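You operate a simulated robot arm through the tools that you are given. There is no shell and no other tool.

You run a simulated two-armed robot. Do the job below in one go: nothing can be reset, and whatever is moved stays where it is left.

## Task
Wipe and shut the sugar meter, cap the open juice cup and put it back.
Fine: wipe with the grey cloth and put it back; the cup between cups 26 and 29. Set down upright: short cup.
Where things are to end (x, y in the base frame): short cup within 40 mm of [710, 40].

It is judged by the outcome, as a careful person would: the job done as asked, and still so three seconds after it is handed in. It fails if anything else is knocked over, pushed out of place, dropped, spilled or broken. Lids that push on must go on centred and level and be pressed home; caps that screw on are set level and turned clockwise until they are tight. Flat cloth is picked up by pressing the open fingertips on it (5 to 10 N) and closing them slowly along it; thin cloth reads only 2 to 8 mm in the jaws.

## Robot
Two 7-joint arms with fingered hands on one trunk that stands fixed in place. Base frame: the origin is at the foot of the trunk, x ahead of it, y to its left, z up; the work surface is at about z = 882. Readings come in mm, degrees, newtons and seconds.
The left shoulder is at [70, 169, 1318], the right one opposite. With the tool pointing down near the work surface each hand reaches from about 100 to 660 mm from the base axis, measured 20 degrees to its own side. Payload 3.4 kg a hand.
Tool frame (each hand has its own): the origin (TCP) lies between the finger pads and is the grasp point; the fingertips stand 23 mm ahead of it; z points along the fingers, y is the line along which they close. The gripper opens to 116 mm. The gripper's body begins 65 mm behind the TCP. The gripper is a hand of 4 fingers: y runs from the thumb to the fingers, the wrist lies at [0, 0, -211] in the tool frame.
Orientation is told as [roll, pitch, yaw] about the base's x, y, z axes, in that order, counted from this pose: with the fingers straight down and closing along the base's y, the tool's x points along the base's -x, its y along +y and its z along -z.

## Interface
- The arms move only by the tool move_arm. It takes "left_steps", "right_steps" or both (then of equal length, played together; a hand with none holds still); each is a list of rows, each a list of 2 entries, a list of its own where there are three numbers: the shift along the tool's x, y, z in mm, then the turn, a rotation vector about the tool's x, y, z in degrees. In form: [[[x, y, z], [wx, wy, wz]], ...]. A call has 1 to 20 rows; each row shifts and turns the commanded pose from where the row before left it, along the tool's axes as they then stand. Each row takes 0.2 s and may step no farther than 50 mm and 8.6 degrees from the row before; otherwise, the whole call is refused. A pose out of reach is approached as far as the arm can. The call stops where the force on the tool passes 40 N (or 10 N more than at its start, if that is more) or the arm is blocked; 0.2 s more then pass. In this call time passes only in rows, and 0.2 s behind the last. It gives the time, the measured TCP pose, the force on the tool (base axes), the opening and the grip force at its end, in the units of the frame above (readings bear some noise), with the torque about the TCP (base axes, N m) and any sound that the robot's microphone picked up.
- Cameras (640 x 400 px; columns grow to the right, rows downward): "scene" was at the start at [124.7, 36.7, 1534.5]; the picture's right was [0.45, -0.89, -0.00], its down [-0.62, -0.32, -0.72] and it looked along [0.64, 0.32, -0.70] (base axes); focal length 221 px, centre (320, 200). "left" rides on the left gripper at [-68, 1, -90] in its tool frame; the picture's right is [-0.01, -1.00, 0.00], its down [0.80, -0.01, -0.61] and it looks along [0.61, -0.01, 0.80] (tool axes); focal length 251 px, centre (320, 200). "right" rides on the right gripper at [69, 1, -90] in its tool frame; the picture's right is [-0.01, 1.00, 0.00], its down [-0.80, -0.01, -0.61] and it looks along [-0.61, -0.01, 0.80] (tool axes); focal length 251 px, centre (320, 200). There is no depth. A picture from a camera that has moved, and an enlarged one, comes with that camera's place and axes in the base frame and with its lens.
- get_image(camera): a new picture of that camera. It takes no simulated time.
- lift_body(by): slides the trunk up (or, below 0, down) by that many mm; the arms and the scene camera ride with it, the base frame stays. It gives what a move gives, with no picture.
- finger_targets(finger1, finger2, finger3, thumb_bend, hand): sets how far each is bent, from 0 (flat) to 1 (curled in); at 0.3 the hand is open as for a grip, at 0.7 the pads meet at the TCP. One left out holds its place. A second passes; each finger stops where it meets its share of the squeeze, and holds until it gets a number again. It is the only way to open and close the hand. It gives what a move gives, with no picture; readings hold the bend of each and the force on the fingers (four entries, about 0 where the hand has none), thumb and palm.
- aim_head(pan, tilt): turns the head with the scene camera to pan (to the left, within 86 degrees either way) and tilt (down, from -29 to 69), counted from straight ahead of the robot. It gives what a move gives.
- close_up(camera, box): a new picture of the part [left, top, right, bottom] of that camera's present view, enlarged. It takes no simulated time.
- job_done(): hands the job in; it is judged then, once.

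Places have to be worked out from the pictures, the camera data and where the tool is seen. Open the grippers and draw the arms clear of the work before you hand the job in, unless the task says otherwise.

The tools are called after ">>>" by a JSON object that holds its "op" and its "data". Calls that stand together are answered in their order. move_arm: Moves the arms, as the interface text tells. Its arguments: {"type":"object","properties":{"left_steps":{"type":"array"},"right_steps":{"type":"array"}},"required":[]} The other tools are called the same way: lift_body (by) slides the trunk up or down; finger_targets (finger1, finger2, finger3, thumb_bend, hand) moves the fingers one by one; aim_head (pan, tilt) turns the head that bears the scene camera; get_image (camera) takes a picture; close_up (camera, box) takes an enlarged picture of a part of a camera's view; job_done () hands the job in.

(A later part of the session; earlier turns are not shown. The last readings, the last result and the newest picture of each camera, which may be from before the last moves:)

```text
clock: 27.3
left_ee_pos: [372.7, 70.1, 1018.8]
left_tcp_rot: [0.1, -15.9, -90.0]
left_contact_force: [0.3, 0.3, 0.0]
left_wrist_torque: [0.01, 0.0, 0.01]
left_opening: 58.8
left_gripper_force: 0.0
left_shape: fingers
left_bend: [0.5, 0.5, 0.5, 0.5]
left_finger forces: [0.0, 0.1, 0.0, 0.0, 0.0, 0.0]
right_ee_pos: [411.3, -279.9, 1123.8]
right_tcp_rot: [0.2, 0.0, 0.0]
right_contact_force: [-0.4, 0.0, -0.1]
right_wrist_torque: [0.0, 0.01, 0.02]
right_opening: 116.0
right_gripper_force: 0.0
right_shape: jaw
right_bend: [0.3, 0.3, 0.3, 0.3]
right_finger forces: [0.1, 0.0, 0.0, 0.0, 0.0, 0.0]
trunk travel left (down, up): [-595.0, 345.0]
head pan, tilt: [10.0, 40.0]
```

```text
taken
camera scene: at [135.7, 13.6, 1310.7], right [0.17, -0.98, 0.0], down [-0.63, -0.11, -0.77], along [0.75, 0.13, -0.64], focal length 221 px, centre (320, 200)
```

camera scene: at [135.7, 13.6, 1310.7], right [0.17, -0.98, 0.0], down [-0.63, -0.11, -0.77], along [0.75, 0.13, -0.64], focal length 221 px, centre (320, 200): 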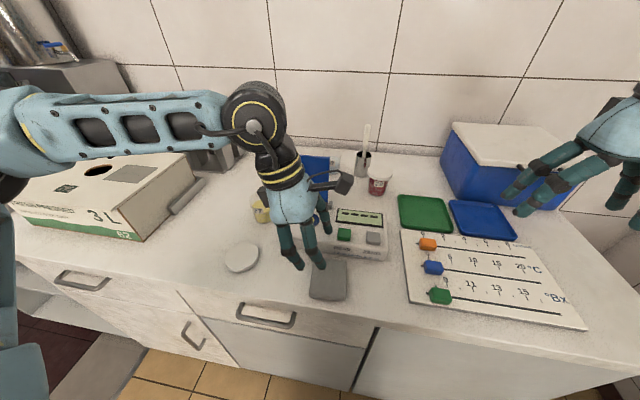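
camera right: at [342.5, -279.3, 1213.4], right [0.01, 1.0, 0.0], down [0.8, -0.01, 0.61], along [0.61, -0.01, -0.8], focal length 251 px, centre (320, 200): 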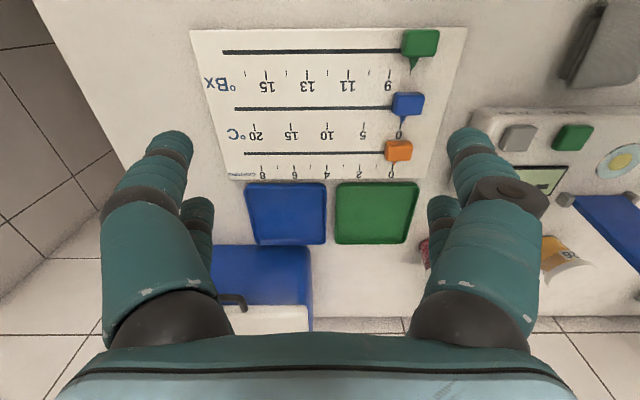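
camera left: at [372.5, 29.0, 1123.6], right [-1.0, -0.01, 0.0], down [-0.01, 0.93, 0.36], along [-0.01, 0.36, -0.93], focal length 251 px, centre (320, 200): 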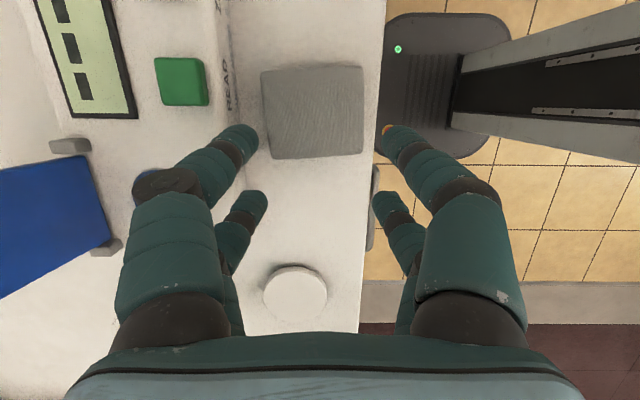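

Now the cloth centre works out to about (378, 39). The +y finger pair sits lower with this tilt, so I'll tilt to 20° and move to about (378, 32, 950) above the cloth.

>>> {"op": "move_arm", "data": {"left_steps": [[[0, 0, 0], [0, -4, 0]], [[-6, 2.5, 39], [0, 0, 0]], [[-6, 2.5, 39], [0, 0, 0]], [[0, 0, 0], [0, 0, 0]]]}}

>>> {"op": "get_image", "data": {"camera": "left"}}

>>> {"op": "close_up", "data": {"camera": "scene", "box": [230, 180, 410, 310]}}

```text
clock: 28.3
left_ee_pos: [378.5, 33.7, 949.2]
left_tcp_rot: [0.0, -20.1, -89.9]
left_contact_force: [-0.2, 1.0, 0.0]
left_wrist_torque: [-0.02, -0.01, 0.02]
left_opening: 58.5
left_gripper_force: 0.1
left_shape: fingers
left_bend: [0.5, 0.5, 0.5, 0.5]
left_finger forces: [0.0, 0.0, 0.0, 0.0, 0.0, 0.0]
right_ee_pos: [409.5, -277.6, 1123.5]
right_tcp_rot: [0.0, 0.1, 0.0]
right_contact_force: [-0.2, -0.5, 0.3]
right_wrist_torque: [-0.04, 0.0, 0.01]
right_opening: 115.8
right_gripper_force: 0.1
right_shape: jaw
right_bend: [0.3, 0.3, 0.3, 0.3]
right_finger forces: [0.0, 0.1, 0.1, 0.0, 0.1, 0.0]
trunk travel left (down, up): [-595.0, 345.0]
head pan, tilt: [10.0, 40.0]
```

```text
taken
camera left: at [378.3, 0.4, 1057.3], right [-1.0, -0.01, 0.0], down [-0.01, 0.95, 0.3], along [0.0, 0.3, -0.95], focal length 251 px, centre (320, 200)
```

left: 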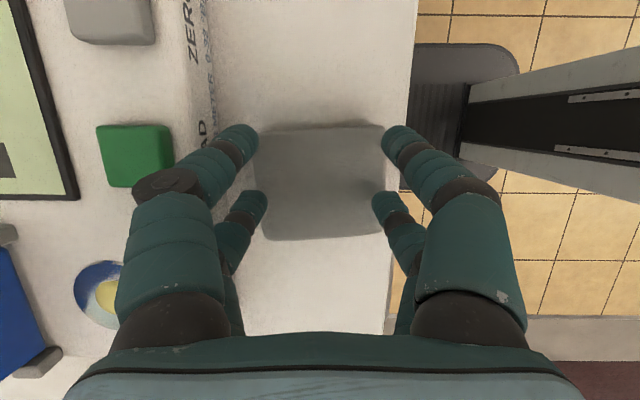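

```text
3.08 times, centred on (320, 245) of scene
camera zoom: at [134.8, 15.4, 1310.8], right [0.17, -0.98, 0.0], down [-0.63, -0.11, -0.77], along [0.75, 0.13, -0.64], focal length 680 px, centre (320, 62)
```

zoom: 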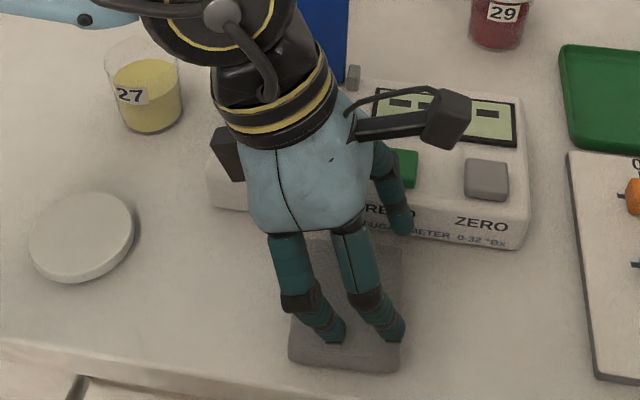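

The hand is right over the cloth with the meter ~15 mm clear of the far finger. I'll narrow the fingers slightly, shift 4 mm toward me, and descend 20 mm.

>>> {"op": "finger_targets", "data": {"hand": "left", "finger1": 0.54, "finger2": 0.54, "finger3": 0.54, "thumb_bend": 0.54}}

>>> {"op": "move_arm", "data": {"left_steps": [[[3.4, -4, 9.4], [0, 0, 0]], [[3.4, 0, 9.4], [0, 0, 0]], [[0, 0, 0], [0, 0, 0]]]}}

>>> {"op": "get_image", "data": {"camera": "left"}}

>>> {"op": "close_up", "data": {"camera": "scene", "box": [270, 220, 370, 310]}}

```text
clock: 29.3
left_ee_pos: [378.5, 34.0, 950.3]
left_tcp_rot: [0.0, -20.1, -89.9]
left_contact_force: [0.3, 0.6, 0.4]
left_wrist_torque: [0.02, 0.01, -0.01]
left_opening: 46.8
left_gripper_force: 0.1
left_shape: fingers
left_bend: [0.54, 0.54, 0.54, 0.54]
left_finger forces: [0.0, 0.0, 0.0, 0.1, 0.0, 0.0]
right_ee_pos: [412.2, -279.0, 1123.5]
right_tcp_rot: [0.0, -0.1, 0.0]
right_contact_force: [-0.1, -0.5, 0.2]
right_wrist_torque: [0.01, 0.04, 0.03]
right_opening: 115.9
right_gripper_force: 0.0
right_shape: jaw
right_bend: [0.3, 0.3, 0.3, 0.3]
right_finger forces: [0.0, 0.0, 0.0, 0.1, 0.0, 0.0]
trunk travel left (down, up): [-595.0, 345.0]
head pan, tilt: [10.0, 40.0]
```

```text
clock: 29.8
left_ee_pos: [375.5, 32.4, 942.6]
left_tcp_rot: [0.8, -20.4, -90.0]
left_contact_force: [-0.6, 7.6, 31.5]
left_wrist_torque: [0.67, 1.0, -0.2]
left_opening: 46.8
left_gripper_force: 15.7
left_shape: fingers
left_bend: [0.54, 0.53, 0.62, 0.54]
left_finger forces: [0.1, 0.3, 30.7, 0.0, 0.0, 0.1]
right_ee_pos: [408.7, -278.4, 1125.6]
right_tcp_rot: [0.0, -0.1, -0.1]
right_contact_force: [0.6, -1.1, -0.1]
right_wrist_torque: [-0.02, 0.02, 0.01]
right_opening: 115.9
right_gripper_force: 0.1
right_shape: jaw
right_bend: [0.3, 0.3, 0.3, 0.3]
right_finger forces: [0.0, 0.0, 0.0, 0.0, 0.0, 0.0]
trunk travel left (down, up): [-595.0, 345.0]
head pan, tilt: [10.0, 40.0]
stopped in row 2 (left hand): the force on the tool passed its limit at 45 N (the readings are from after the stop); the commanded pose is now the measured one
```

```text
taken
camera left: at [372.9, -0.6, 1051.0], right [-1.0, -0.01, -0.01], down [-0.01, 0.96, 0.29], along [0.01, 0.29, -0.96], focal length 251 px, centre (320, 200)
```

left: 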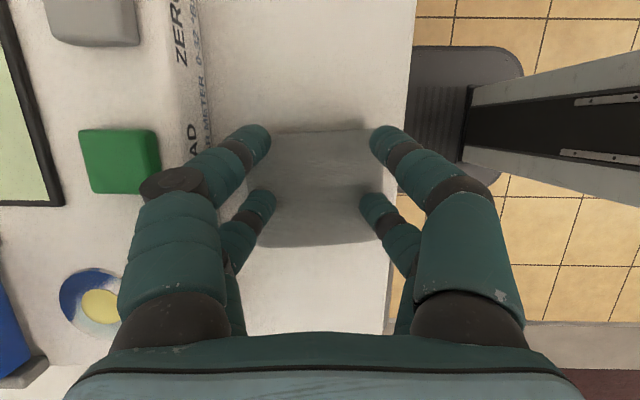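

```text
4.44 times, centred on (320, 265) of scene
camera zoom: at [131.9, 15.6, 1311.6], right [0.17, -0.98, 0.0], down [-0.63, -0.11, -0.77], along [0.76, 0.13, -0.64], focal length 983 px, centre (320, -89)
```

zoom: 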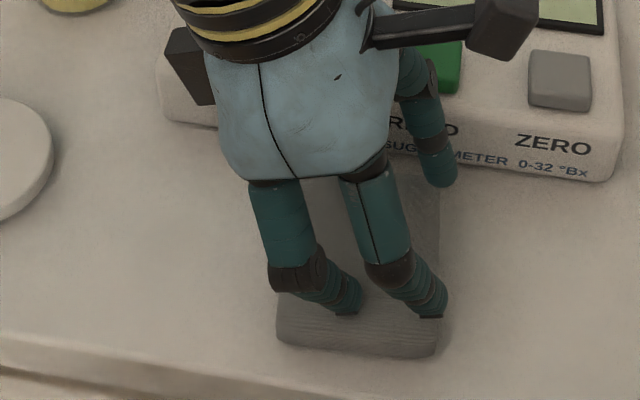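

Contact came early: only finger 3 (the +y, near-robot one) is pressing, ~31 N near (344, 47). I'll back off 8 mm, straighten the tilt reading, and look closely.

>>> {"op": "move_arm", "data": {"left_steps": [[[-2.7, 0, -7.5], [0, 0, 0]], [[0, 0, 0], [0, 0, 0]]]}}

>>> {"op": "close_up", "data": {"camera": "left", "box": [200, 100, 440, 260]}}

>>> {"op": "close_up", "data": {"camera": "scene", "box": [290, 240, 360, 310]}}

```text
clock: 30.4
left_ee_pos: [375.3, 32.4, 946.8]
left_tcp_rot: [0.4, -20.3, -90.1]
left_contact_force: [-0.1, 0.4, 0.5]
left_wrist_torque: [0.01, 0.03, 0.02]
left_opening: 46.8
left_gripper_force: 0.2
left_shape: fingers
left_bend: [0.54, 0.54, 0.54, 0.54]
left_finger forces: [0.0, 0.0, 0.1, 0.0, 0.0, 0.1]
right_ee_pos: [411.1, -279.3, 1123.8]
right_tcp_rot: [0.1, 0.0, 0.0]
right_contact_force: [-0.1, 0.5, 0.4]
right_wrist_torque: [0.01, 0.0, -0.01]
right_opening: 115.9
right_gripper_force: 0.0
right_shape: jaw
right_bend: [0.3, 0.3, 0.3, 0.3]
right_finger forces: [0.0, 0.0, 0.0, 0.0, 0.0, 0.0]
trunk travel left (down, up): [-595.0, 345.0]
head pan, tilt: [10.0, 40.0]
```

```text
2.50 times, centred on (320, 180) of left
camera zoom: at [374.1, -1.2, 1055.4], right [-1.0, -0.01, 0.0], down [-0.01, 0.96, 0.29], along [0.0, 0.29, -0.96], focal length 629 px, centre (320, 250)
```

zoom: 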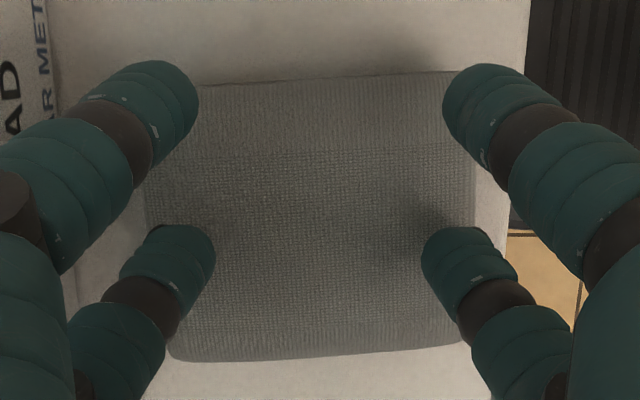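

```text
5.71 times, centred on (325, 275) of scene
camera zoom: at [134.8, 14.6, 1310.6], right [0.17, -0.98, 0.0], down [-0.63, -0.11, -0.77], along [0.75, 0.13, -0.64], focal length 1264 px, centre (291, -229)
```

zoom: 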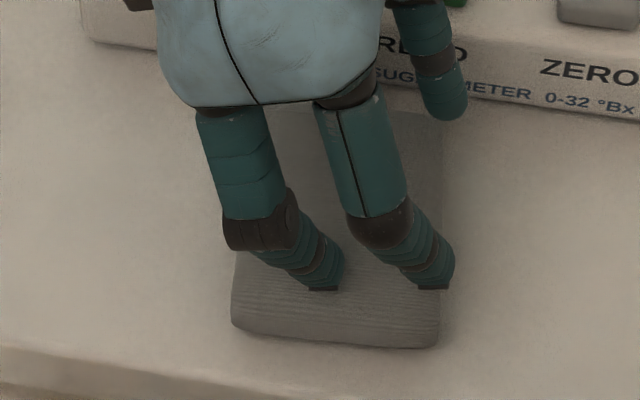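

The cloth looks undisturbed. Both +y-side tips should touch nearly together, so I'll now descend in 1.5 mm steps watching the force.

>>> {"op": "move_arm", "data": {"left_steps": [[[0.5, 0, 1.4], [0, 0, 0]], [[0.5, 0, 1.4], [0, 0, 0]], [[0, 0, 0], [0, 0, 0]]]}}

```text
clock: 31.2
left_ee_pos: [376.5, 31.7, 944.9]
left_tcp_rot: [0.3, -20.3, -90.0]
left_contact_force: [-0.3, -0.5, -0.6]
left_wrist_torque: [0.02, -0.01, 0.02]
left_opening: 47.0
left_gripper_force: 0.0
left_shape: fingers
left_bend: [0.54, 0.54, 0.54, 0.54]
left_finger forces: [0.1, 0.1, 0.0, 0.0, 0.1, 0.0]
right_ee_pos: [410.8, -279.1, 1123.1]
right_tcp_rot: [-0.1, 0.0, 0.1]
right_contact_force: [-0.1, -0.8, -0.6]
right_wrist_torque: [0.01, -0.02, 0.02]
right_opening: 115.9
right_gripper_force: 0.0
right_shape: jaw
right_bend: [0.3, 0.3, 0.3, 0.3]
right_finger forces: [0.0, 0.0, 0.1, 0.0, 0.0, 0.0]
trunk travel left (down, up): [-595.0, 345.0]
head pan, tilt: [10.0, 40.0]
```

No contact yet at 944.9; continuing down gently.

>>> {"op": "move_arm", "data": {"left_steps": [[[0.4, 0, 0.9], [0, 0, 0]], [[0.4, 0, 0.9], [0, 0, 0]], [[0, 0, 0], [0, 0, 0]]]}}

```text
clock: 32.0
left_ee_pos: [375.3, 32.1, 944.2]
left_tcp_rot: [0.6, -20.4, -90.0]
left_contact_force: [0.0, -0.2, 15.9]
left_wrist_torque: [0.18, 0.46, 0.03]
left_opening: 47.5
left_gripper_force: 8.1
left_shape: fingers
left_bend: [0.54, 0.54, 0.57, 0.54]
left_finger forces: [0.0, 0.5, 14.7, 0.1, 0.0, 0.0]
right_ee_pos: [409.6, -278.7, 1124.7]
right_tcp_rot: [0.0, -0.2, 0.0]
right_contact_force: [0.1, 0.2, 0.2]
right_wrist_torque: [0.02, 0.04, -0.01]
right_opening: 115.7
right_gripper_force: 0.1
right_shape: jaw
right_bend: [0.3, 0.3, 0.3, 0.3]
right_finger forces: [0.0, 0.0, 0.0, 0.0, 0.1, 0.0]
trunk travel left (down, up): [-595.0, 345.0]
head pan, tilt: [10.0, 40.0]
```

Gentle contact: the measured contact height implies the folded cloth's top is near z≈905. I'll roll the hand ~1.2° so the far tip shares the load, easing slightly.

>>> {"op": "move_arm", "data": {"left_steps": [[[0, 0, 0], [1.2, 0, 0]], [[0, 0, 0], [0, 0, 0]]]}}

```text
clock: 32.6
left_ee_pos: [374.9, 31.2, 943.2]
left_tcp_rot: [-0.7, -20.3, -90.1]
left_contact_force: [0.4, -2.4, 14.1]
left_wrist_torque: [0.12, 0.4, 0.11]
left_opening: 47.1
left_gripper_force: 6.9
left_shape: fingers
left_bend: [0.54, 0.53, 0.57, 0.54]
left_finger forces: [0.0, 0.7, 14.0, 0.0, 0.0, 0.0]
right_ee_pos: [409.8, -279.2, 1123.7]
right_tcp_rot: [0.2, -0.1, 0.0]
right_contact_force: [-0.3, 0.4, 0.6]
right_wrist_torque: [-0.01, -0.01, -0.02]
right_opening: 116.2
right_gripper_force: 0.1
right_shape: jaw
right_bend: [0.3, 0.3, 0.3, 0.3]
right_finger forces: [0.1, 0.0, 0.1, 0.1, 0.0, 0.0]
trunk travel left (down, up): [-595.0, 345.0]
head pan, tilt: [10.0, 40.0]
```

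The far tip has just 0.7 N. Rolling another 2°, while easing up half a millimetre.

>>> {"op": "move_arm", "data": {"left_steps": [[[0, 0, -0.5], [2, 0, 0]], [[0, 0, 0], [0, 0, 0]]]}}

```text
clock: 33.2
left_ee_pos: [376.3, 32.0, 943.0]
left_tcp_rot: [-2.9, -20.3, -90.0]
left_contact_force: [1.1, -0.4, 3.1]
left_wrist_torque: [0.0, -0.09, -0.04]
left_opening: 47.2
left_gripper_force: 2.2
left_shape: fingers
left_bend: [0.54, 0.53, 0.54, 0.54]
left_finger forces: [0.1, 4.6, 0.1, 0.0, 0.0, 0.1]
right_ee_pos: [410.3, -279.2, 1124.9]
right_tcp_rot: [0.0, 0.0, -0.1]
right_contact_force: [0.4, 0.9, 1.1]
right_wrist_torque: [0.03, -0.01, 0.02]
right_opening: 115.8
right_gripper_force: 0.1
right_shape: jaw
right_bend: [0.3, 0.3, 0.3, 0.3]
right_finger forces: [0.0, 0.0, 0.1, 0.1, 0.1, 0.0]
trunk travel left (down, up): [-595.0, 345.0]
head pan, tilt: [10.0, 40.0]
```

Now the far tip carries 4.6 N. Rolling back 0.8° and pressing down 0.6 mm to load both tips.

>>> {"op": "move_arm", "data": {"left_steps": [[[0.2, 0, 0.6], [-0.8, 0, 0]], [[0, 0, 0], [0, 0, 0]]]}}

```text
clock: 33.8
left_ee_pos: [375.6, 32.3, 943.3]
left_tcp_rot: [-1.9, -20.4, -90.0]
left_contact_force: [1.0, 0.5, 6.9]
left_wrist_torque: [0.09, 0.19, -0.09]
left_opening: 46.9
left_gripper_force: 4.6
left_shape: fingers
left_bend: [0.54, 0.53, 0.55, 0.54]
left_finger forces: [0.0, 2.1, 6.7, 0.0, 0.0, 0.1]
right_ee_pos: [411.6, -278.2, 1124.4]
right_tcp_rot: [0.1, -0.1, 0.0]
right_contact_force: [-0.1, -0.2, 0.5]
right_wrist_torque: [0.01, 0.01, -0.03]
right_opening: 115.9
right_gripper_force: 0.0
right_shape: jaw
right_bend: [0.3, 0.3, 0.3, 0.3]
right_finger forces: [0.1, 0.0, 0.1, 0.0, 0.1, 0.1]
trunk travel left (down, up): [-595.0, 345.0]
head pan, tilt: [10.0, 40.0]
```

Both tips press with ~7 N total, within 5–10 N. Now closing slowly, a little at a time, following the tips down as they retract.

>>> {"op": "finger_targets", "data": {"hand": "left", "finger1": 0.57, "finger2": 0.57, "finger3": 0.57, "thumb_bend": 0.57}}

>>> {"op": "close_up", "data": {"camera": "left", "box": [200, 100, 440, 260]}}

```text
clock: 34.8
left_ee_pos: [377.6, 34.6, 942.2]
left_tcp_rot: [-1.8, -20.4, -90.0]
left_contact_force: [0.9, 1.1, 8.5]
left_wrist_torque: [0.18, 0.23, -0.02]
left_opening: 41.2
left_gripper_force: 5.4
left_shape: fingers
left_bend: [0.56, 0.53, 0.55, 0.56]
left_finger forces: [0.0, 3.6, 7.4, 0.0, 0.1, 0.1]
right_ee_pos: [410.3, -279.1, 1123.7]
right_tcp_rot: [0.1, 0.0, 0.0]
right_contact_force: [0.4, 0.5, 0.5]
right_wrist_torque: [0.02, 0.01, -0.02]
right_opening: 115.8
right_gripper_force: 0.1
right_shape: jaw
right_bend: [0.3, 0.3, 0.3, 0.3]
right_finger forces: [0.0, 0.1, 0.0, 0.1, 0.0, 0.1]
trunk travel left (down, up): [-595.0, 345.0]
head pan, tilt: [10.0, 40.0]
```

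```text
2.50 times, centred on (320, 180) of left
camera zoom: at [378.4, -0.8, 1050.5], right [-1.0, 0.0, 0.03], down [0.01, 0.96, 0.29], along [-0.03, 0.29, -0.96], focal length 629 px, centre (320, 250)
```

zoom: 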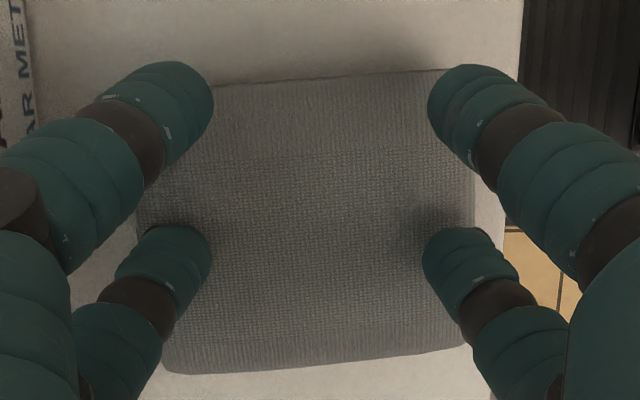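

The loaded fingers stalled at 0.53/0.55 against friction. I'll ease the press slightly and command a firmer closing target.

>>> {"op": "move_arm", "data": {"left_steps": [[[-0.15, 0, -0.4], [0, 0, 0]], [[0, 0, 0], [0, 0, 0]]]}}

>>> {"op": "finger_targets", "data": {"hand": "left", "finger1": 0.62, "finger2": 0.62, "finger3": 0.62, "thumb_bend": 0.62}}

>>> {"op": "close_up", "data": {"camera": "left", "box": [200, 100, 440, 260]}}

```text
clock: 35.4
left_ee_pos: [376.0, 31.5, 943.1]
left_tcp_rot: [-1.9, -20.3, -90.0]
left_contact_force: [0.4, 0.1, 4.9]
left_wrist_torque: [0.11, 0.05, -0.04]
left_opening: 41.1
left_gripper_force: 2.9
left_shape: fingers
left_bend: [0.56, 0.53, 0.55, 0.56]
left_finger forces: [0.0, 3.4, 3.6, 0.1, 0.0, 0.0]
right_ee_pos: [409.6, -279.5, 1124.3]
right_tcp_rot: [0.1, 0.0, 0.0]
right_contact_force: [-0.4, -0.2, 0.6]
right_wrist_torque: [0.02, 0.03, 0.03]
right_opening: 116.1
right_gripper_force: 0.0
right_shape: jaw
right_bend: [0.3, 0.3, 0.3, 0.3]
right_finger forces: [0.0, 0.1, 0.0, 0.1, 0.0, 0.0]
trunk travel left (down, up): [-595.0, 345.0]
head pan, tilt: [10.0, 40.0]
```

```text
clock: 36.4
left_ee_pos: [376.0, 31.9, 941.5]
left_tcp_rot: [-2.0, -20.4, -90.0]
left_contact_force: [1.0, 0.7, 0.6]
left_wrist_torque: [-0.01, 0.01, 0.01]
left_opening: 23.6
left_gripper_force: 0.2
left_shape: fingers
left_bend: [0.62, 0.62, 0.62, 0.62]
left_finger forces: [0.0, 0.1, 0.0, 0.1, 0.1, 0.0]
right_ee_pos: [410.6, -278.4, 1123.0]
right_tcp_rot: [0.0, 0.0, 0.0]
right_contact_force: [-0.9, 0.2, 0.4]
right_wrist_torque: [-0.02, 0.02, 0.05]
right_opening: 115.8
right_gripper_force: 0.0
right_shape: jaw
right_bend: [0.3, 0.3, 0.3, 0.3]
right_finger forces: [0.0, 0.0, 0.0, 0.1, 0.0, 0.1]
trunk travel left (down, up): [-595.0, 345.0]
head pan, tilt: [10.0, 40.0]
```

```text
2.50 times, centred on (320, 180) of left
camera zoom: at [378.8, -0.9, 1050.6], right [-1.0, 0.0, 0.04], down [0.01, 0.96, 0.29], along [-0.03, 0.29, -0.96], focal length 629 px, centre (320, 250)
```

zoom: 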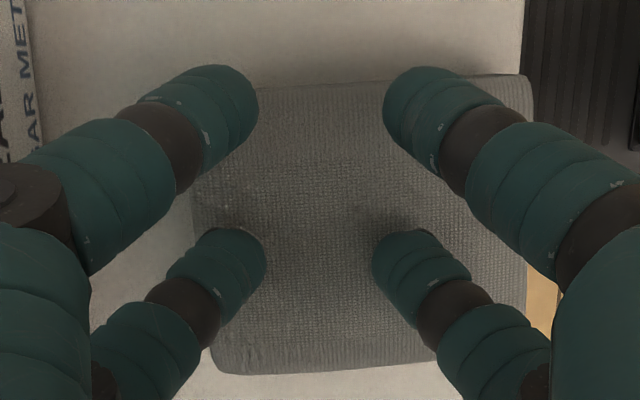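

The fingers slid inward but lost contact as the tips rose (0 N), and the cloth shifted about 10 mm toward me. I'll press down again with this narrower opening before closing further.

>>> {"op": "move_arm", "data": {"left_steps": [[[0.4, 0, 1.0], [0, 0, 0]], [[0.4, 0, 1.0], [0, 0, 0]], [[0, 0, 0], [0, 0, 0]]]}}

```text
clock: 37.2
left_ee_pos: [374.7, 31.7, 941.3]
left_tcp_rot: [-1.9, -20.3, -90.1]
left_contact_force: [0.5, 0.0, 11.3]
left_wrist_torque: [0.13, 0.25, -0.02]
left_opening: 23.6
left_gripper_force: 5.5
left_shape: fingers
left_bend: [0.62, 0.61, 0.64, 0.62]
left_finger forces: [0.0, 0.9, 10.6, 0.0, 0.0, 0.0]
right_ee_pos: [410.2, -279.3, 1124.2]
right_tcp_rot: [0.0, 0.0, 0.1]
right_contact_force: [-0.3, -0.1, -0.4]
right_wrist_torque: [0.03, 0.01, 0.05]
right_opening: 115.9
right_gripper_force: 0.0
right_shape: jaw
right_bend: [0.3, 0.3, 0.3, 0.3]
right_finger forces: [0.0, 0.0, 0.1, 0.1, 0.1, 0.0]
trunk travel left (down, up): [-595.0, 345.0]
head pan, tilt: [10.0, 40.0]
```

The near tip carries most of it; rolling +1.5° and easing slightly to balance.

>>> {"op": "move_arm", "data": {"left_steps": [[[0, 0, -0.2], [1.5, 0, 0]], [[0, 0, 0], [0, 0, 0]]]}}

```text
clock: 37.8
left_ee_pos: [375.9, 32.5, 941.7]
left_tcp_rot: [-3.5, -20.3, -90.0]
left_contact_force: [1.7, -1.2, 10.7]
left_wrist_torque: [0.09, -0.11, 0.04]
left_opening: 23.6
left_gripper_force: 6.9
left_shape: fingers
left_bend: [0.62, 0.62, 0.63, 0.62]
left_finger forces: [0.0, 7.6, 4.8, 0.0, 0.1, 0.0]
right_ee_pos: [410.9, -279.2, 1123.1]
right_tcp_rot: [0.0, 0.0, 0.0]
right_contact_force: [-0.1, 0.5, -0.1]
right_wrist_torque: [0.0, -0.01, 0.01]
right_opening: 115.9
right_gripper_force: 0.0
right_shape: jaw
right_bend: [0.3, 0.3, 0.3, 0.3]
right_finger forces: [0.1, 0.0, 0.0, 0.0, 0.0, 0.0]
trunk travel left (down, up): [-595.0, 345.0]
head pan, tilt: [10.0, 40.0]
```

Well balanced now (7.6/4.8 N). Closing a bit further to 0.66.

>>> {"op": "finger_targets", "data": {"hand": "left", "finger1": 0.66, "finger2": 0.66, "finger3": 0.66, "thumb_bend": 0.66}}

>>> {"op": "close_up", "data": {"camera": "left", "box": [200, 100, 440, 260]}}

```text
clock: 38.8
left_ee_pos: [374.7, 32.3, 940.4]
left_tcp_rot: [-3.5, -20.2, -90.0]
left_contact_force: [2.1, -1.3, 5.3]
left_wrist_torque: [0.06, -0.07, -0.03]
left_opening: 12.5
left_gripper_force: 4.5
left_shape: fingers
left_bend: [0.66, 0.63, 0.65, 0.66]
left_finger forces: [0.1, 6.8, 2.2, 0.0, 0.0, 0.0]
right_ee_pos: [410.9, -279.8, 1122.7]
right_tcp_rot: [0.0, 0.1, 0.0]
right_contact_force: [-0.2, 0.3, 0.3]
right_wrist_torque: [0.0, 0.01, 0.02]
right_opening: 116.0
right_gripper_force: 0.0
right_shape: jaw
right_bend: [0.3, 0.3, 0.3, 0.3]
right_finger forces: [0.0, 0.0, 0.1, 0.0, 0.0, 0.0]
trunk travel left (down, up): [-595.0, 345.0]
head pan, tilt: [10.0, 40.0]
```

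```text
2.50 times, centred on (320, 180) of left
camera zoom: at [380.9, -1.0, 1048.7], right [-1.0, 0.01, 0.06], down [0.03, 0.96, 0.29], along [-0.05, 0.29, -0.95], focal length 629 px, centre (320, 250)
```

zoom: 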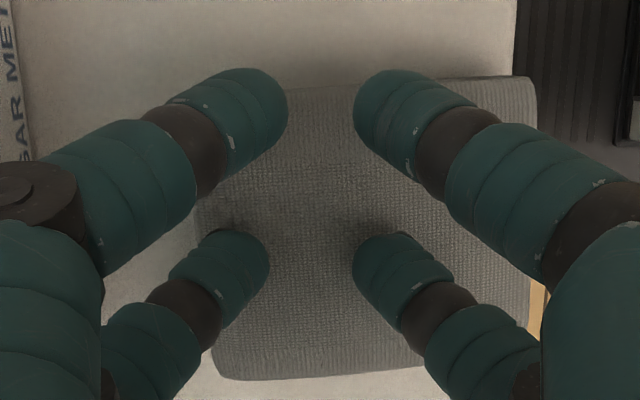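

Contact holds with 7–9 N at the tips. Closing to 0.72 now.

>>> {"op": "finger_targets", "data": {"hand": "left", "finger1": 0.7, "finger2": 0.72, "finger3": 0.72, "thumb_bend": 0.7}}

>>> {"op": "close_up", "data": {"camera": "left", "box": [200, 100, 440, 260]}}

```text
clock: 39.8
left_ee_pos: [375.8, 32.0, 940.9]
left_tcp_rot: [-3.4, -20.3, -90.0]
left_contact_force: [-0.5, -0.6, -0.1]
left_wrist_torque: [-0.01, 0.02, -0.05]
left_opening: 1.8
left_gripper_force: 0.0
left_shape: fingers
left_bend: [0.7, 0.71, 0.71, 0.7]
left_finger forces: [0.0, 0.0, 0.0, 0.0, 0.0, 0.0]
right_ee_pos: [412.1, -279.3, 1122.8]
right_tcp_rot: [0.0, 0.0, 0.0]
right_contact_force: [-0.1, -0.2, 0.5]
right_wrist_torque: [-0.01, 0.04, 0.0]
right_opening: 115.7
right_gripper_force: 0.2
right_shape: jaw
right_bend: [0.3, 0.3, 0.3, 0.3]
right_finger forces: [0.0, 0.0, 0.0, 0.0, 0.0, 0.0]
trunk travel left (down, up): [-595.0, 345.0]
head pan, tilt: [10.0, 40.0]
```

```text
2.50 times, centred on (320, 180) of left
camera zoom: at [381.0, -0.8, 1048.7], right [-1.0, 0.01, 0.06], down [0.03, 0.96, 0.29], along [-0.05, 0.29, -0.95], focal length 629 px, centre (320, 250)
```

zoom: 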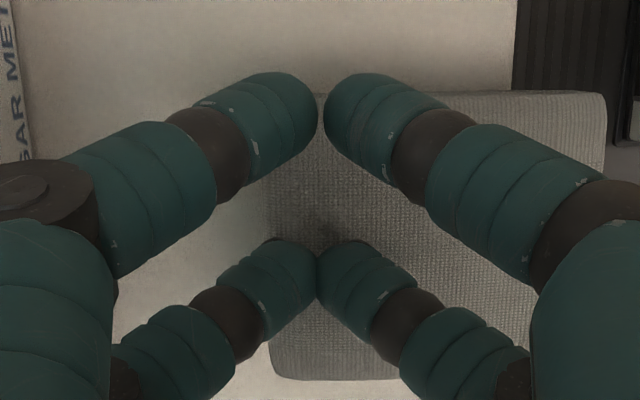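

The cloth slid ~28 mm toward me and now slightly overhangs the edge; not pinched. Better: I'll lift, then press closed fingertips at the cloth's centre and drag it to y≈130, where the hand can be vertical and press evenly with all fingers.

>>> {"op": "move_arm", "data": {"left_steps": [[[-5.1, 0, -14], [-3.5, 0, 0]], [[-6.8, 0, -18.8], [0, 0, 0]], [[0, 0, 0], [0, 0, 0]]]}}

>>> {"op": "get_image", "data": {"camera": "left"}}

>>> {"op": "close_up", "data": {"camera": "scene", "box": [270, 220, 390, 310]}}

```text
clock: 40.6
left_ee_pos: [377.1, 32.4, 976.4]
left_tcp_rot: [-0.1, -20.4, -90.0]
left_contact_force: [0.1, 0.3, 0.2]
left_wrist_torque: [-0.03, 0.0, 0.0]
left_opening: 1.7
left_gripper_force: 0.0
left_shape: fingers
left_bend: [0.7, 0.71, 0.71, 0.7]
left_finger forces: [0.0, 0.1, 0.0, 0.1, 0.0, 0.0]
right_ee_pos: [412.1, -278.5, 1124.4]
right_tcp_rot: [0.0, 0.1, 0.0]
right_contact_force: [-0.6, -1.2, -0.6]
right_wrist_torque: [0.01, 0.01, 0.01]
right_opening: 115.8
right_gripper_force: 0.0
right_shape: jaw
right_bend: [0.3, 0.3, 0.3, 0.3]
right_finger forces: [0.0, 0.0, 0.1, 0.1, 0.1, 0.0]
trunk travel left (down, up): [-595.0, 345.0]
head pan, tilt: [10.0, 40.0]
```

```text
taken
camera left: at [376.3, -0.1, 1083.9], right [-1.0, -0.01, 0.0], down [-0.01, 0.96, 0.29], along [0.0, 0.29, -0.96], focal length 251 px, centre (320, 200)
```

left: 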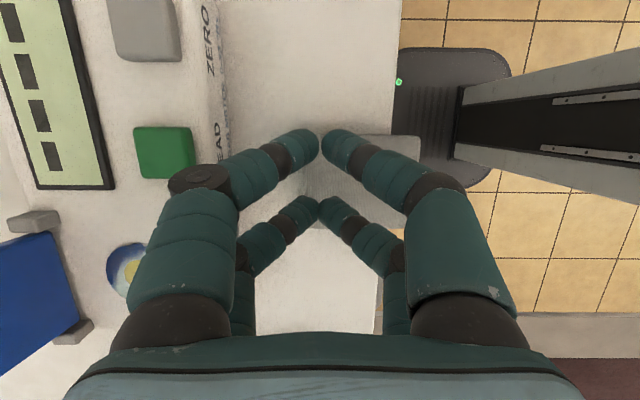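

```text
4.44 times, centred on (330, 265) of scene
camera zoom: at [135.6, 14.5, 1310.7], right [0.17, -0.98, 0.0], down [-0.63, -0.11, -0.77], along [0.75, 0.13, -0.64], focal length 983 px, centre (276, -89)
```

zoom: 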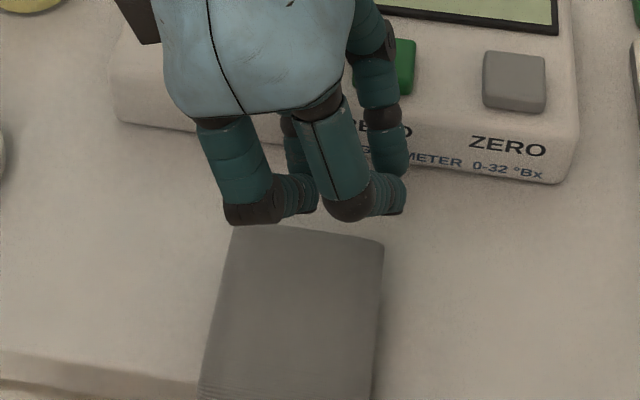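

I need the full outline of the cloth now; taking a taller crop.

>>> {"op": "close_up", "data": {"camera": "scene", "box": [270, 250, 390, 340]}}

```text
4.44 times, centred on (330, 295) of scene
camera zoom: at [135.6, 14.5, 1310.7], right [0.17, -0.98, 0.0], down [-0.63, -0.11, -0.77], along [0.75, 0.13, -0.64], focal length 983 px, centre (276, -222)
```

zoom: 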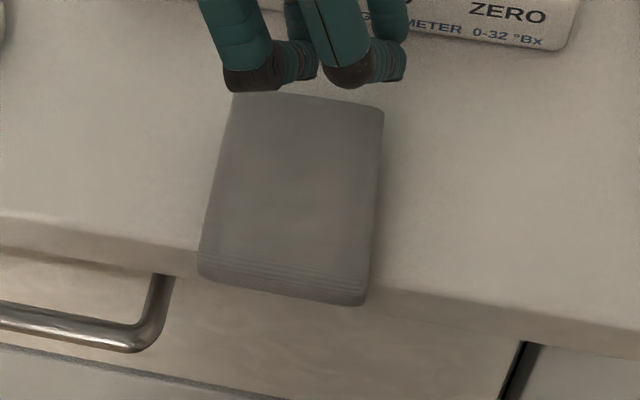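

The cloth now spans x≈305–387, y≈8–77. I'll place the closed tips over its centre and descend to just above contact.

>>> {"op": "move_arm", "data": {"left_steps": [[[2, -12, 5], [0, 0, 0]], [[5, -12, 13], [0, 0, 0]], [[4, 0, 11], [0, 0, 0]], [[0, 0, 0], [0, 0, 0]]]}}

>>> {"op": "move_arm", "data": {"left_steps": [[[0.4, 0, 1.0], [0, 0, 0]], [[0.4, 0, 1.0], [0, 0, 0]], [[0, 0, 0], [0, 0, 0]]]}}

```text
clock: 41.6
left_ee_pos: [353.2, 33.5, 945.1]
left_tcp_rot: [0.1, -20.3, -90.0]
left_contact_force: [-0.1, -0.5, -0.1]
left_wrist_torque: [-0.01, -0.03, 0.0]
left_opening: 1.9
left_gripper_force: 0.0
left_shape: fingers
left_bend: [0.7, 0.71, 0.71, 0.7]
left_finger forces: [0.1, 0.1, 0.1, 0.0, 0.1, 0.1]
right_ee_pos: [411.6, -278.8, 1124.6]
right_tcp_rot: [0.0, 0.0, -0.1]
right_contact_force: [-0.1, 0.3, 0.7]
right_wrist_torque: [0.01, -0.03, -0.02]
right_opening: 116.1
right_gripper_force: 0.0
right_shape: jaw
right_bend: [0.3, 0.3, 0.3, 0.3]
right_finger forces: [0.1, 0.1, 0.0, 0.1, 0.0, 0.1]
trunk travel left (down, up): [-595.0, 345.0]
head pan, tilt: [10.0, 40.0]
```

```text
clock: 42.4
left_ee_pos: [353.0, 33.1, 943.3]
left_tcp_rot: [0.0, -20.3, -90.1]
left_contact_force: [-1.4, 1.1, 0.4]
left_wrist_torque: [0.01, -0.05, 0.01]
left_opening: 1.7
left_gripper_force: 0.1
left_shape: fingers
left_bend: [0.7, 0.71, 0.71, 0.7]
left_finger forces: [0.0, 0.0, 0.0, 0.0, 0.0, 0.0]
right_ee_pos: [411.8, -279.8, 1122.8]
right_tcp_rot: [0.0, 0.0, 0.0]
right_contact_force: [-0.1, 0.3, 0.0]
right_wrist_torque: [0.0, -0.03, 0.0]
right_opening: 115.7
right_gripper_force: 0.1
right_shape: jaw
right_bend: [0.3, 0.3, 0.3, 0.3]
right_finger forces: [0.1, 0.1, 0.0, 0.0, 0.1, 0.0]
trunk travel left (down, up): [-595.0, 345.0]
head pan, tilt: [10.0, 40.0]
```

No contact yet at 943.3; continuing down in 1 mm steps.

>>> {"op": "move_arm", "data": {"left_steps": [[[0.35, 0, 0.95], [0, 0, 0]], [[0.35, 0, 0.95], [0, 0, 0]], [[0.35, 0, 0.95], [0, 0, 0]], [[0, 0, 0], [0, 0, 0]]]}}

```text
clock: 43.4
left_ee_pos: [353.6, 31.8, 940.1]
left_tcp_rot: [0.0, -20.4, -90.0]
left_contact_force: [-0.2, 0.7, 0.3]
left_wrist_torque: [0.01, 0.01, -0.01]
left_opening: 1.6
left_gripper_force: 0.0
left_shape: fingers
left_bend: [0.7, 0.71, 0.71, 0.7]
left_finger forces: [0.0, 0.0, 0.0, 0.1, 0.0, 0.0]
right_ee_pos: [411.3, -280.1, 1122.8]
right_tcp_rot: [-0.1, 0.0, 0.0]
right_contact_force: [-1.0, -0.2, 0.5]
right_wrist_torque: [-0.02, 0.01, 0.0]
right_opening: 116.1
right_gripper_force: 0.1
right_shape: jaw
right_bend: [0.3, 0.3, 0.3, 0.3]
right_finger forces: [0.0, 0.0, 0.0, 0.0, 0.0, 0.0]
trunk travel left (down, up): [-595.0, 345.0]
head pan, tilt: [10.0, 40.0]
```

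>>> {"op": "move_arm", "data": {"left_steps": [[[0.35, 0, 0.95], [0, 0, 0]], [[0.35, 0, 0.95], [0, 0, 0]], [[0, 0, 0], [0, 0, 0]]]}}

```text
clock: 44.2
left_ee_pos: [352.9, 30.9, 938.5]
left_tcp_rot: [0.1, -20.3, -90.0]
left_contact_force: [1.3, 0.9, 8.8]
left_wrist_torque: [0.14, -0.08, -0.03]
left_opening: 1.7
left_gripper_force: 5.9
left_shape: fingers
left_bend: [0.7, 0.72, 0.72, 0.7]
left_finger forces: [0.1, 7.8, 3.4, 0.1, 0.0, 0.0]
right_ee_pos: [410.4, -278.4, 1124.5]
right_tcp_rot: [-0.1, 0.1, 0.0]
right_contact_force: [0.8, 0.1, -0.1]
right_wrist_torque: [-0.01, 0.0, -0.02]
right_opening: 116.1
right_gripper_force: 0.0
right_shape: jaw
right_bend: [0.3, 0.3, 0.3, 0.3]
right_finger forces: [0.1, 0.1, 0.1, 0.0, 0.0, 0.0]
trunk travel left (down, up): [-595.0, 345.0]
head pan, tilt: [10.0, 40.0]
```

8.8 N of contact with both tips. Dragging the cloth toward +y (and slightly +x), first 40 mm.

>>> {"op": "move_arm", "data": {"left_steps": [[[9.4, 3, -3.42], [0, 0, 0]], [[9.4, 3, -3.42], [0, 0, 0]], [[9.4, 3, -3.42], [0, 0, 0]], [[9.4, 3, -3.42], [0, 0, 0]], [[0, 0, 0], [0, 0, 0]]]}}

>>> {"op": "close_up", "data": {"camera": "scene", "box": [230, 240, 370, 340]}}

```text
clock: 45.4
left_ee_pos: [364.6, 74.1, 937.6]
left_tcp_rot: [0.2, -20.2, -90.0]
left_contact_force: [-0.4, 0.0, 1.9]
left_wrist_torque: [0.05, 0.01, -0.03]
left_opening: 1.5
left_gripper_force: 0.0
left_shape: fingers
left_bend: [0.7, 0.72, 0.72, 0.7]
left_finger forces: [0.0, 0.0, 0.0, 0.0, 0.0, 0.0]
right_ee_pos: [411.1, -279.1, 1124.4]
right_tcp_rot: [0.0, 0.0, 0.0]
right_contact_force: [-0.6, -0.1, 0.2]
right_wrist_torque: [-0.01, -0.03, -0.03]
right_opening: 116.1
right_gripper_force: 0.1
right_shape: jaw
right_bend: [0.3, 0.3, 0.3, 0.3]
right_finger forces: [0.0, 0.0, 0.1, 0.0, 0.0, 0.1]
trunk travel left (down, up): [-595.0, 345.0]
head pan, tilt: [10.0, 40.0]
```

```text
4.00 times, centred on (300, 290) of scene
camera zoom: at [134.8, 14.0, 1310.7], right [0.17, -0.98, 0.0], down [-0.63, -0.11, -0.77], along [0.75, 0.13, -0.64], focal length 884 px, centre (400, -160)
```

zoom: 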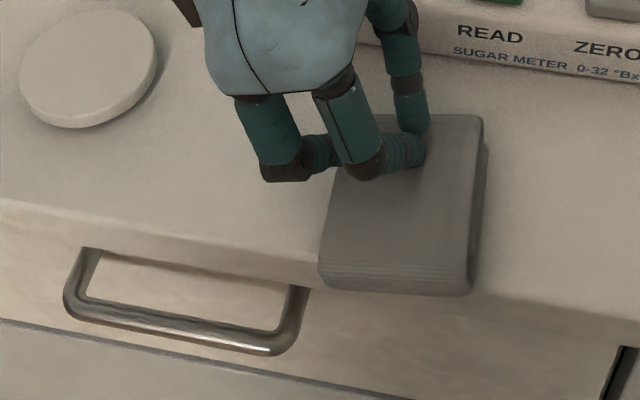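

The tips slipped over the cloth (it moved only ~6 mm; now centred about (353, 48)). I'll instead pinch here carefully: lift, set fingers to 0.62 with a −3° roll for balance, and centre on the cloth.

>>> {"op": "move_arm", "data": {"left_steps": [[[-3.4, 0, -9.4], [0, 0, 0]], [[-16, -5.5, 6], [1.5, 0, 0]], [[-17, -5.5, 6], [1.5, 0, 0]], [[0, 0, 0], [0, 0, 0]]]}}

>>> {"op": "finger_targets", "data": {"hand": "left", "finger1": 0.6, "finger2": 0.62, "finger3": 0.62, "thumb_bend": 0.6}}

>>> {"op": "get_image", "data": {"camera": "left"}}

>>> {"op": "close_up", "data": {"camera": "scene", "box": [230, 240, 370, 340]}}

```text
clock: 46.4
left_ee_pos: [353.5, 37.9, 948.2]
left_tcp_rot: [-3.0, -20.3, -90.0]
left_contact_force: [-0.5, 0.4, -0.1]
left_wrist_torque: [-0.02, 0.0, -0.01]
left_opening: 1.4
left_gripper_force: 0.1
left_shape: fingers
left_bend: [0.7, 0.71, 0.72, 0.7]
left_finger forces: [0.0, 0.0, 0.0, 0.1, 0.0, 0.0]
right_ee_pos: [410.3, -278.9, 1123.7]
right_tcp_rot: [-0.1, 0.0, 0.0]
right_contact_force: [0.8, -0.4, 0.1]
right_wrist_torque: [0.02, -0.01, 0.03]
right_opening: 115.8
right_gripper_force: 0.1
right_shape: jaw
right_bend: [0.3, 0.3, 0.3, 0.3]
right_finger forces: [0.1, 0.0, 0.0, 0.0, 0.0, 0.1]
trunk travel left (down, up): [-595.0, 345.0]
head pan, tilt: [10.0, 40.0]
```

```text
clock: 47.4
left_ee_pos: [355.2, 37.2, 948.5]
left_tcp_rot: [-3.0, -20.4, -89.9]
left_contact_force: [-0.6, -0.3, 0.4]
left_wrist_torque: [0.0, -0.01, 0.02]
left_opening: 28.1
left_gripper_force: 0.0
left_shape: fingers
left_bend: [0.6, 0.62, 0.62, 0.6]
left_finger forces: [0.1, 0.1, 0.0, 0.1, 0.0, 0.0]
right_ee_pos: [412.0, -278.7, 1124.3]
right_tcp_rot: [0.0, 0.0, 0.0]
right_contact_force: [0.0, -1.0, 0.1]
right_wrist_torque: [0.01, 0.04, -0.01]
right_opening: 115.9
right_gripper_force: 0.1
right_shape: jaw
right_bend: [0.3, 0.3, 0.3, 0.3]
right_finger forces: [0.0, 0.0, 0.0, 0.1, 0.0, 0.0]
trunk travel left (down, up): [-595.0, 345.0]
head pan, tilt: [10.0, 40.0]
```

```text
taken
camera left: at [358.4, 4.4, 1056.0], right [-1.0, 0.01, 0.05], down [0.02, 0.96, 0.29], along [-0.05, 0.29, -0.95], focal length 251 px, centre (320, 200)
```

left: 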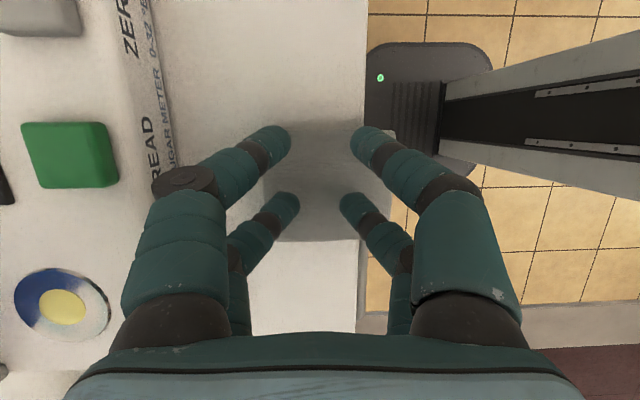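

```text
4.00 times, centred on (300, 290) of scene
camera zoom: at [135.3, 14.5, 1310.8], right [0.17, -0.98, 0.0], down [-0.63, -0.11, -0.77], along [0.75, 0.13, -0.64], focal length 884 px, centre (400, -160)
```

zoom: 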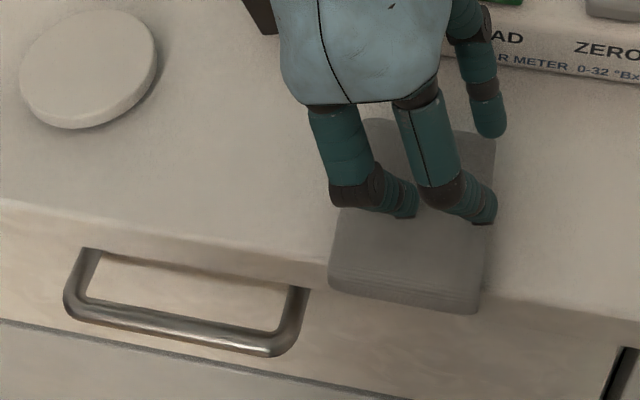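

Cloth is centred near (347, 43) now, tips above it. Descending slowly to contact with the 0.62 opening.

>>> {"op": "move_arm", "data": {"left_steps": [[[1, -4, 2.8], [0, 0, 0]], [[0.5, 0, 1.4], [0, 0, 0]], [[0.5, 0, 1.4], [0, 0, 0]], [[0, 0, 0], [0, 0, 0]]]}}

>>> {"op": "move_arm", "data": {"left_steps": [[[0.25, 0, 0.7], [0, 0, 0]], [[0, 0, 0], [0, 0, 0]]]}}

```text
clock: 48.4
left_ee_pos: [350.7, 36.7, 942.6]
left_tcp_rot: [-2.8, -20.4, -90.0]
left_contact_force: [1.8, 1.6, 12.6]
left_wrist_torque: [0.18, -0.28, -0.02]
left_opening: 28.5
left_gripper_force: 6.2
left_shape: fingers
left_bend: [0.6, 0.65, 0.62, 0.6]
left_finger forces: [0.0, 12.1, 0.0, 0.0, 0.0, 0.0]
right_ee_pos: [409.4, -279.4, 1125.4]
right_tcp_rot: [0.0, -0.1, 0.0]
right_contact_force: [0.8, 0.9, -0.4]
right_wrist_torque: [0.0, 0.02, 0.02]
right_opening: 115.6
right_gripper_force: 0.1
right_shape: jaw
right_bend: [0.3, 0.3, 0.3, 0.3]
right_finger forces: [0.0, 0.1, 0.0, 0.0, 0.0, 0.0]
trunk travel left (down, up): [-595.0, 345.0]
head pan, tilt: [10.0, 40.0]
```

```text
clock: 49.0
left_ee_pos: [348.4, 36.5, 943.4]
left_tcp_rot: [-2.8, -20.4, -90.0]
left_contact_force: [3.7, 1.1, 20.8]
left_wrist_torque: [0.25, -0.58, -0.03]
left_opening: 27.9
left_gripper_force: 10.7
left_shape: fingers
left_bend: [0.6, 0.67, 0.62, 0.6]
left_finger forces: [0.0, 21.7, 0.0, 0.1, 0.0, 0.0]
right_ee_pos: [410.2, -279.5, 1124.4]
right_tcp_rot: [0.0, 0.0, 0.1]
right_contact_force: [-1.0, -0.1, -0.8]
right_wrist_torque: [-0.01, 0.02, -0.02]
right_opening: 115.8
right_gripper_force: 0.1
right_shape: jaw
right_bend: [0.3, 0.3, 0.3, 0.3]
right_finger forces: [0.0, 0.1, 0.1, 0.0, 0.1, 0.0]
trunk travel left (down, up): [-595.0, 345.0]
head pan, tilt: [10.0, 40.0]
```

Too much on the far tip now (21 N). Easing up 1.5 mm and rolling back 2°.

>>> {"op": "move_arm", "data": {"left_steps": [[[-0.5, 0, -1.3], [-2, 0, 0]], [[0, 0, 0], [0, 0, 0]]]}}

```text
clock: 49.6
left_ee_pos: [348.9, 38.5, 941.5]
left_tcp_rot: [-1.0, -20.3, -90.1]
left_contact_force: [0.0, -1.7, 8.4]
left_wrist_torque: [0.02, -0.17, -0.07]
left_opening: 28.5
left_gripper_force: 4.7
left_shape: fingers
left_bend: [0.6, 0.64, 0.62, 0.6]
left_finger forces: [0.0, 7.5, 0.8, 0.0, 0.0, 0.0]
right_ee_pos: [410.0, -279.6, 1124.2]
right_tcp_rot: [-0.1, 0.0, -0.1]
right_contact_force: [0.2, 0.0, 0.0]
right_wrist_torque: [0.01, -0.01, -0.02]
right_opening: 115.8
right_gripper_force: 0.0
right_shape: jaw
right_bend: [0.3, 0.3, 0.3, 0.3]
right_finger forces: [0.0, 0.0, 0.0, 0.0, 0.1, 0.1]
trunk travel left (down, up): [-595.0, 345.0]
head pan, tilt: [10.0, 40.0]
```

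>>> {"op": "move_arm", "data": {"left_steps": [[[0, 0, 0], [-1, 0, 0]], [[0, 0, 0], [0, 0, 0]]]}}

>>> {"op": "close_up", "data": {"camera": "scene", "box": [270, 240, 390, 340]}}

```text
clock: 50.2
left_ee_pos: [348.9, 39.5, 942.1]
left_tcp_rot: [0.0, -20.2, -90.0]
left_contact_force: [-1.5, -0.1, 3.4]
left_wrist_torque: [-0.01, 0.1, 0.04]
left_opening: 28.4
left_gripper_force: 1.1
left_shape: fingers
left_bend: [0.6, 0.63, 0.62, 0.6]
left_finger forces: [0.1, 0.4, 2.3, 0.0, 0.0, 0.1]
right_ee_pos: [410.6, -279.0, 1123.5]
right_tcp_rot: [0.0, 0.0, 0.0]
right_contact_force: [0.3, -0.6, -0.2]
right_wrist_torque: [0.0, 0.0, 0.0]
right_opening: 116.0
right_gripper_force: 0.0
right_shape: jaw
right_bend: [0.3, 0.3, 0.3, 0.3]
right_finger forces: [0.0, 0.0, 0.0, 0.0, 0.0, 0.0]
trunk travel left (down, up): [-595.0, 345.0]
head pan, tilt: [10.0, 40.0]
```

```text
4.00 times, centred on (330, 290) of scene
camera zoom: at [134.8, 14.2, 1310.7], right [0.17, -0.98, 0.0], down [-0.63, -0.11, -0.77], along [0.75, 0.13, -0.64], focal length 884 px, centre (280, -160)
```

zoom: 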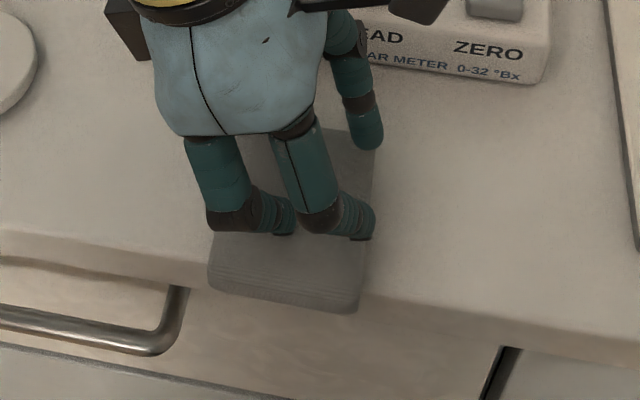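

Near balance at roll ≈ −0.3°. Pressing 0.6 mm for ~8 N, then closing in small increments.

>>> {"op": "move_arm", "data": {"left_steps": [[[0.2, 0, 0.6], [0.3, 0, 0]], [[0, 0, 0], [0, 0, 0]]]}}

>>> {"op": "finger_targets", "data": {"hand": "left", "finger2": 0.64, "finger3": 0.64}}

```text
clock: 50.8
left_ee_pos: [350.0, 38.4, 942.9]
left_tcp_rot: [-0.2, -20.5, -90.1]
left_contact_force: [-0.7, 0.0, 4.4]
left_wrist_torque: [0.06, 0.01, 0.02]
left_opening: 28.1
left_gripper_force: 2.1
left_shape: fingers
left_bend: [0.6, 0.63, 0.62, 0.6]
left_finger forces: [0.1, 2.6, 1.9, 0.1, 0.1, 0.0]
right_ee_pos: [410.8, -279.8, 1124.4]
right_tcp_rot: [0.0, 0.1, 0.0]
right_contact_force: [-0.2, 0.0, 0.3]
right_wrist_torque: [0.01, 0.02, -0.03]
right_opening: 115.8
right_gripper_force: 0.0
right_shape: jaw
right_bend: [0.3, 0.3, 0.3, 0.3]
right_finger forces: [0.0, 0.1, 0.0, 0.0, 0.0, 0.0]
trunk travel left (down, up): [-595.0, 345.0]
head pan, tilt: [10.0, 40.0]
```

```text
clock: 51.8
left_ee_pos: [350.0, 37.7, 941.7]
left_tcp_rot: [-0.4, -20.3, -90.0]
left_contact_force: [-0.2, -0.5, 1.2]
left_wrist_torque: [-0.01, -0.03, 0.05]
left_opening: 28.6
left_gripper_force: 0.3
left_shape: fingers
left_bend: [0.6, 0.64, 0.64, 0.6]
left_finger forces: [0.0, 0.6, 0.1, 0.1, 0.0, 0.0]
right_ee_pos: [410.2, -278.9, 1124.2]
right_tcp_rot: [0.1, 0.0, 0.0]
right_contact_force: [-0.6, 0.2, -0.2]
right_wrist_torque: [0.01, 0.01, 0.0]
right_opening: 116.0
right_gripper_force: 0.2
right_shape: jaw
right_bend: [0.3, 0.3, 0.3, 0.3]
right_finger forces: [0.0, 0.1, 0.1, 0.0, 0.0, 0.1]
trunk travel left (down, up): [-595.0, 345.0]
head pan, tilt: [10.0, 40.0]
```

The load dropped to ~1 N with 0.02 closure. Pressing 1 mm more, then checking.

>>> {"op": "move_arm", "data": {"left_steps": [[[0.4, 0, 1.1], [0, 0, 0]], [[0, 0, 0], [0, 0, 0]]]}}

```text
clock: 52.4
left_ee_pos: [348.7, 37.8, 942.0]
left_tcp_rot: [-0.2, -20.4, -90.0]
left_contact_force: [0.4, 0.5, 10.2]
left_wrist_torque: [0.19, -0.06, 0.0]
left_opening: 28.4
left_gripper_force: 5.1
left_shape: fingers
left_bend: [0.6, 0.65, 0.64, 0.6]
left_finger forces: [0.0, 6.9, 4.0, 0.0, 0.0, 0.0]
right_ee_pos: [409.4, -278.8, 1124.3]
right_tcp_rot: [0.0, 0.1, 0.0]
right_contact_force: [0.3, -0.2, 0.8]
right_wrist_torque: [-0.02, 0.01, -0.01]
right_opening: 115.9
right_gripper_force: 0.1
right_shape: jaw
right_bend: [0.3, 0.3, 0.3, 0.3]
right_finger forces: [0.1, 0.0, 0.0, 0.1, 0.1, 0.0]
trunk travel left (down, up): [-595.0, 345.0]
head pan, tilt: [10.0, 40.0]
```

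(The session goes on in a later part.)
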